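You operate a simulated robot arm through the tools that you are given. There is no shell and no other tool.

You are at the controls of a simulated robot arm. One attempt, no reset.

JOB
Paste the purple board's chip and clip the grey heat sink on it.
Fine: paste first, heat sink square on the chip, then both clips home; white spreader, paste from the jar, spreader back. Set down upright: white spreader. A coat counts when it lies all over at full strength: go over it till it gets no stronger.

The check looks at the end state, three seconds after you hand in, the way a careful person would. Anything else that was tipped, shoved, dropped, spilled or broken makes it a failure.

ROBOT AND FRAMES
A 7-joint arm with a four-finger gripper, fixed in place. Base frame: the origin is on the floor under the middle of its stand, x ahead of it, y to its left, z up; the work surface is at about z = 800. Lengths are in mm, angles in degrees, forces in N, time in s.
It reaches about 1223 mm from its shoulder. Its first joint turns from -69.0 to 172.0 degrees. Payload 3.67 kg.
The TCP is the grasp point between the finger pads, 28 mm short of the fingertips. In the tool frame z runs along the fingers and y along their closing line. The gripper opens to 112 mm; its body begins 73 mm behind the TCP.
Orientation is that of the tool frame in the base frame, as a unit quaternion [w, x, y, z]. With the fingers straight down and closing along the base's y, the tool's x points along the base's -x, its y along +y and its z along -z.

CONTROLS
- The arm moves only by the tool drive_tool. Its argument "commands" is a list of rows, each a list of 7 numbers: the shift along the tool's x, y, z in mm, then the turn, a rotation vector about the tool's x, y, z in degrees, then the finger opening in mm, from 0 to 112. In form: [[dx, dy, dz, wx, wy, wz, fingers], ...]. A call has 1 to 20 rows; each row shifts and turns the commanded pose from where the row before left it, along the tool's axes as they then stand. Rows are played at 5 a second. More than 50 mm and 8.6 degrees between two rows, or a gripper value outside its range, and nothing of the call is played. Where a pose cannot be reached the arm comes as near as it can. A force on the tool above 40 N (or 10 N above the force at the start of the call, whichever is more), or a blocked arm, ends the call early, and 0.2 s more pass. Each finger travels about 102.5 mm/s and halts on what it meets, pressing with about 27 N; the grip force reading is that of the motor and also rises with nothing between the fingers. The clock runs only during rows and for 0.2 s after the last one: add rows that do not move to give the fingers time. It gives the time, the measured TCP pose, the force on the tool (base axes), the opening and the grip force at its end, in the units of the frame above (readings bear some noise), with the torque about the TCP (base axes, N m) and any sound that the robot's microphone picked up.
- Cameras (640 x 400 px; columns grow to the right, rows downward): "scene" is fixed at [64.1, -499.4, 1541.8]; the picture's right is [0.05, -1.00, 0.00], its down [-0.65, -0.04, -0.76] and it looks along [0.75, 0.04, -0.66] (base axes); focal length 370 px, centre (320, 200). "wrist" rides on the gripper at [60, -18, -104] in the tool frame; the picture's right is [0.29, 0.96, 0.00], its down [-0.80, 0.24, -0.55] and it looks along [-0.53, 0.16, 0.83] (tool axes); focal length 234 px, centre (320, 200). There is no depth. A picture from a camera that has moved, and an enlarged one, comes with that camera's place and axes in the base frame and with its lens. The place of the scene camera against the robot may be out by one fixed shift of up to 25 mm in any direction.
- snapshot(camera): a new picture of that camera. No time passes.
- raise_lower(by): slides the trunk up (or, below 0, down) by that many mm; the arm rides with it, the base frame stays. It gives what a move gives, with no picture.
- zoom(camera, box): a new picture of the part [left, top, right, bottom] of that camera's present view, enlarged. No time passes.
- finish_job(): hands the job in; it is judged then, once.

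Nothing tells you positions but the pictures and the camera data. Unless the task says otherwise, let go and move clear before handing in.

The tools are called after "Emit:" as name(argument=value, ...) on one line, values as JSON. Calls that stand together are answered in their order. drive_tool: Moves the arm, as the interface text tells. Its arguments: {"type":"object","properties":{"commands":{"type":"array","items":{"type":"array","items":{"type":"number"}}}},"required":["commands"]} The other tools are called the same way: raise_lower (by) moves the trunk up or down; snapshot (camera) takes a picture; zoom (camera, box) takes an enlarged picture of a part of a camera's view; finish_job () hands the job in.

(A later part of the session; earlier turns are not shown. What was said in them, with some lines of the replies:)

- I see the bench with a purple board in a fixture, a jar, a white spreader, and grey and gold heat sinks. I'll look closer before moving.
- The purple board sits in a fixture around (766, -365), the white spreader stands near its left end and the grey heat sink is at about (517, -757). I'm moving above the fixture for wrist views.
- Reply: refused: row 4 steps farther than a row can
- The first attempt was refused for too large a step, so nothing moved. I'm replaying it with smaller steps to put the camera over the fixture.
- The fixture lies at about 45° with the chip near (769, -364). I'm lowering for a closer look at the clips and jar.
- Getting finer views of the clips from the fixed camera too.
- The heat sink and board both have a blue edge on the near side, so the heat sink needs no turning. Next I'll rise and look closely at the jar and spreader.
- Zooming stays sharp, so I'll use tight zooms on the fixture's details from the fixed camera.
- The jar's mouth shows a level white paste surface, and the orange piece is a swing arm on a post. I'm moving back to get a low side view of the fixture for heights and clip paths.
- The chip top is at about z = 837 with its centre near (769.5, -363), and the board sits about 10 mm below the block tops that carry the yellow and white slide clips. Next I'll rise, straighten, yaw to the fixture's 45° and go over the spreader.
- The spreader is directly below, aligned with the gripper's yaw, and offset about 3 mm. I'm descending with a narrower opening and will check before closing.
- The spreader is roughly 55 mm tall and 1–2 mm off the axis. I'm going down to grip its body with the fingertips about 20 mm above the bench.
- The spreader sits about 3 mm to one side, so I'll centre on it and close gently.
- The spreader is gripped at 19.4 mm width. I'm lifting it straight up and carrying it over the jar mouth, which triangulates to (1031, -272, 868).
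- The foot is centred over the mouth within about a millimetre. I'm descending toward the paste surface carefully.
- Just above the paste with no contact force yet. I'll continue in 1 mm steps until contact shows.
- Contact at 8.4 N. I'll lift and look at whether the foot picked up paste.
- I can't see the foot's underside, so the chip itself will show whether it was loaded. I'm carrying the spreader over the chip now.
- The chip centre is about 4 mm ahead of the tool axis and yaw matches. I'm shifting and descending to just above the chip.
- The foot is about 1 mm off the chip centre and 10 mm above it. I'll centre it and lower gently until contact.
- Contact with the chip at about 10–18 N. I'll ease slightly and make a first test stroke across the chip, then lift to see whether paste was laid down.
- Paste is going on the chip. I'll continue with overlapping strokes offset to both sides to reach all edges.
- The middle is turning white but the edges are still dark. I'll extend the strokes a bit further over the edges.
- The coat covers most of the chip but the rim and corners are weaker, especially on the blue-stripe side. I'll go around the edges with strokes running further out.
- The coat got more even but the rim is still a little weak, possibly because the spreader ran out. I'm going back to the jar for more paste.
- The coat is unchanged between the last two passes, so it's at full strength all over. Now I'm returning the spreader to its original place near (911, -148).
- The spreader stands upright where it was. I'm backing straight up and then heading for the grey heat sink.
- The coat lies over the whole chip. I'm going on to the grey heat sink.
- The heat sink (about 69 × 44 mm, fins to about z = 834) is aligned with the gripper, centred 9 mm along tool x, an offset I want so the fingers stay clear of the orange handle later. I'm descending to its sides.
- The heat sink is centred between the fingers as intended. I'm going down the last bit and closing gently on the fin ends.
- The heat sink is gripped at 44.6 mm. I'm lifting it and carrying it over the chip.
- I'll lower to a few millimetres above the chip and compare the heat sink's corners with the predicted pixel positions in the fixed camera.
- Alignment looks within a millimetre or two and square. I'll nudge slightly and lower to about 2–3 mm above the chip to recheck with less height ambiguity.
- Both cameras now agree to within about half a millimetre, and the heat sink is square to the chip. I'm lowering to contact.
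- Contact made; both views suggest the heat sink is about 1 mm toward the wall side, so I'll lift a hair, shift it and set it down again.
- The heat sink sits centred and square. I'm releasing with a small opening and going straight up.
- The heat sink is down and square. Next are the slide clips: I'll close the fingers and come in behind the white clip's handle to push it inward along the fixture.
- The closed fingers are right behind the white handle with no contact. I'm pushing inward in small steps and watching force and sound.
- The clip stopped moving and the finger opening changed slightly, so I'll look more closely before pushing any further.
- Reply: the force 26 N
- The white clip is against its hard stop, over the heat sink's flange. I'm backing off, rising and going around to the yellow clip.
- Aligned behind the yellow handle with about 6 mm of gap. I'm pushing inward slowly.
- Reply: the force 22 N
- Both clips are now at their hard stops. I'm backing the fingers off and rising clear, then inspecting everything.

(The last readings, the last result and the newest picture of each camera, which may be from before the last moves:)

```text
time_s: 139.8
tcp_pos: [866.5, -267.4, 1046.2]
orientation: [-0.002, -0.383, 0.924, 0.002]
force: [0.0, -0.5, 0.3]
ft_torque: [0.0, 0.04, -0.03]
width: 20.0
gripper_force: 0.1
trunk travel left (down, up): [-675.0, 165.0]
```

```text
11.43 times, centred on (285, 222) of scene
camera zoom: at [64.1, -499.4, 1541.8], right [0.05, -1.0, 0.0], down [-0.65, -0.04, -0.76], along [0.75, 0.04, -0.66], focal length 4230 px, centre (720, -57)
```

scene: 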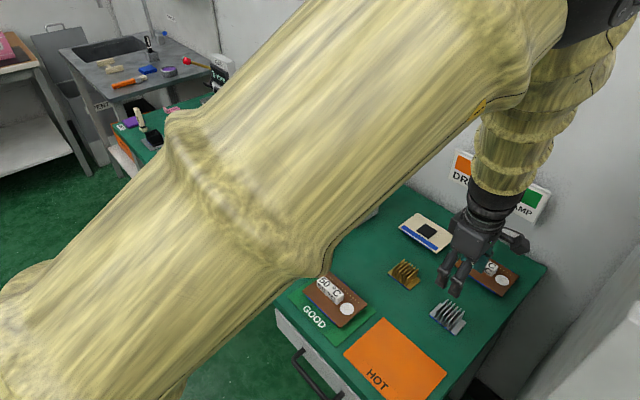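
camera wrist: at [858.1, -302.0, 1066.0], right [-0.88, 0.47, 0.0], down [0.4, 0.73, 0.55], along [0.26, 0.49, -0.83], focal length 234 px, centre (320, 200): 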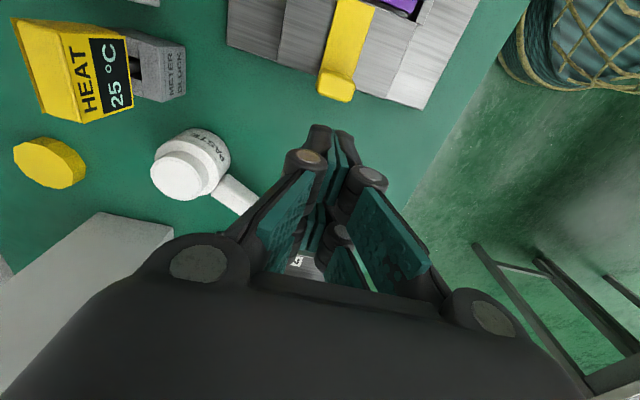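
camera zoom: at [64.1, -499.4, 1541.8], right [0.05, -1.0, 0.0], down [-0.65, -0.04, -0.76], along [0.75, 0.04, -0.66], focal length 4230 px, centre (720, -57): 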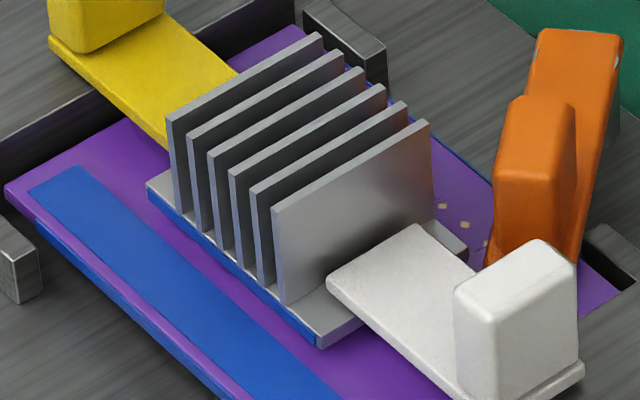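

The station display now reads "SEATED". I'll do a last overall check of the bench and the spreader and jar before moving the arm clear.

Emit:
drive_tool(commands=[[0, 0, -40, 0, 0, 0, 60], [40, 0, -20, 0, 0, 0, 60], [40, 0, 0, 0, 0, 0, 60], [40, 0, 0, 0, 0, 0, 60], [40, 0, 0, 0, 0, 0, 60], [40, 0, 0, 0, 0, 0, 60], [0, 0, 0, 0, 0, 0, 60]])

Emit:
snapshot(camera="scene")

Emit:
snapshot(camera="wrist")

Emit:
zoom(camera="scene", box=[200, 130, 310, 210])

Emit:
zoom(camera="wrist", box=[240, 40, 400, 200])

```text
time_s: 141.4
tcp_pos: [721.9, -406.9, 1108.6]
orientation: [-0.002, -0.382, 0.924, 0.001]
force: [0.7, -0.4, -0.1]
ft_torque: [-0.01, 0.02, 0.02]
width: 60.1
gripper_force: 0.1
trunk travel left (down, up): [-675.0, 165.0]
```

```text
taken
```

scene: 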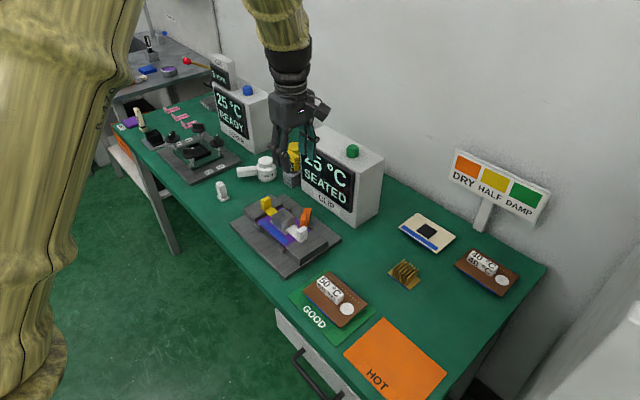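

```text
taken
camera wrist: at [692.7, -464.6, 1212.3], right [-0.88, 0.47, 0.0], down [0.4, 0.73, 0.55], along [0.26, 0.49, -0.83], focal length 234 px, centre (320, 200)
```

wrist: 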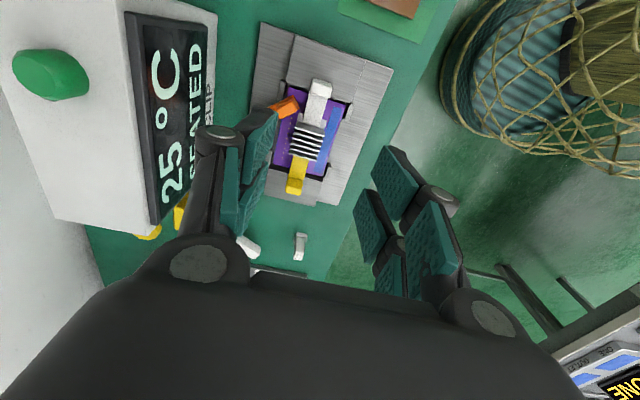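

```text
5.00 times, centred on (255, 170) of scene
camera zoom: at [64.1, -499.4, 1541.8], right [0.05, -1.0, 0.0], down [-0.65, -0.04, -0.76], along [0.75, 0.04, -0.66], focal length 1851 px, centre (645, 350)
```

zoom: 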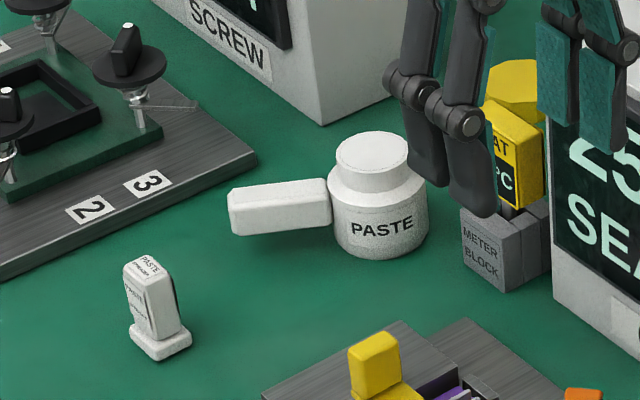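

```text
2.50 times, centred on (320, 120) of wrist
camera zoom: at [692.7, -464.6, 1212.3], right [-0.88, 0.47, 0.0], down [0.4, 0.73, 0.55], along [0.26, 0.49, -0.83], focal length 585 px, centre (320, 400)
```

zoom: 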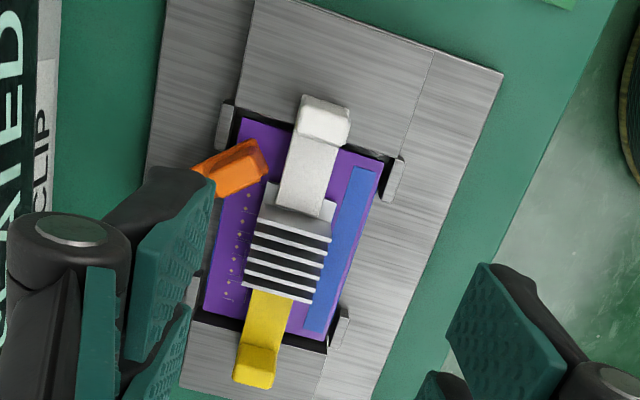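

The heat sink is square on the pasted chip, both clips are home, and the station reads "SEATED". The spreader stands upright in its place, the jar hasn't moved, and the arm is clear. I nudged the orange swing arm about 1.5 mm while spreading and left it there, because pushing it back could do more harm. I'm handing in.

Emit:
finish_job()

```text
The job is handed in.
```

I've handed the job in. The purple board's chip is pasted, the grey heat sink sits square on it, and both clips are home. The station display changed from "READY" to "SEATED" after the second clip went in.

- **Paste:** I took paste from the jar twice and went over the chip until further passes made no visible change. A thin softer rim at the chip's edges looked the same however far out I stroked, so I took it as full strength.
- **Heat sink:** Both cameras put it within about 1 mm of the chip's centre, with its blue edge toward the board's blue stripe. I set it down, lifted it slightly to correct about 1 mm, and set it down again.
- **Clips:** The white and yellow clips were each pushed in until they hit a hard stop, at about 20–25 N.
- **Spreader:** It stands upright in its original place, and the jar looks undisturbed.

**Orange swing arm:** while spreading, a finger brushed the orange swing arm beside the board and turned it slightly, about 1.5 mm at its tip. I left it there because pushing it back could have done more harm. It is the only other thing I know I moved.
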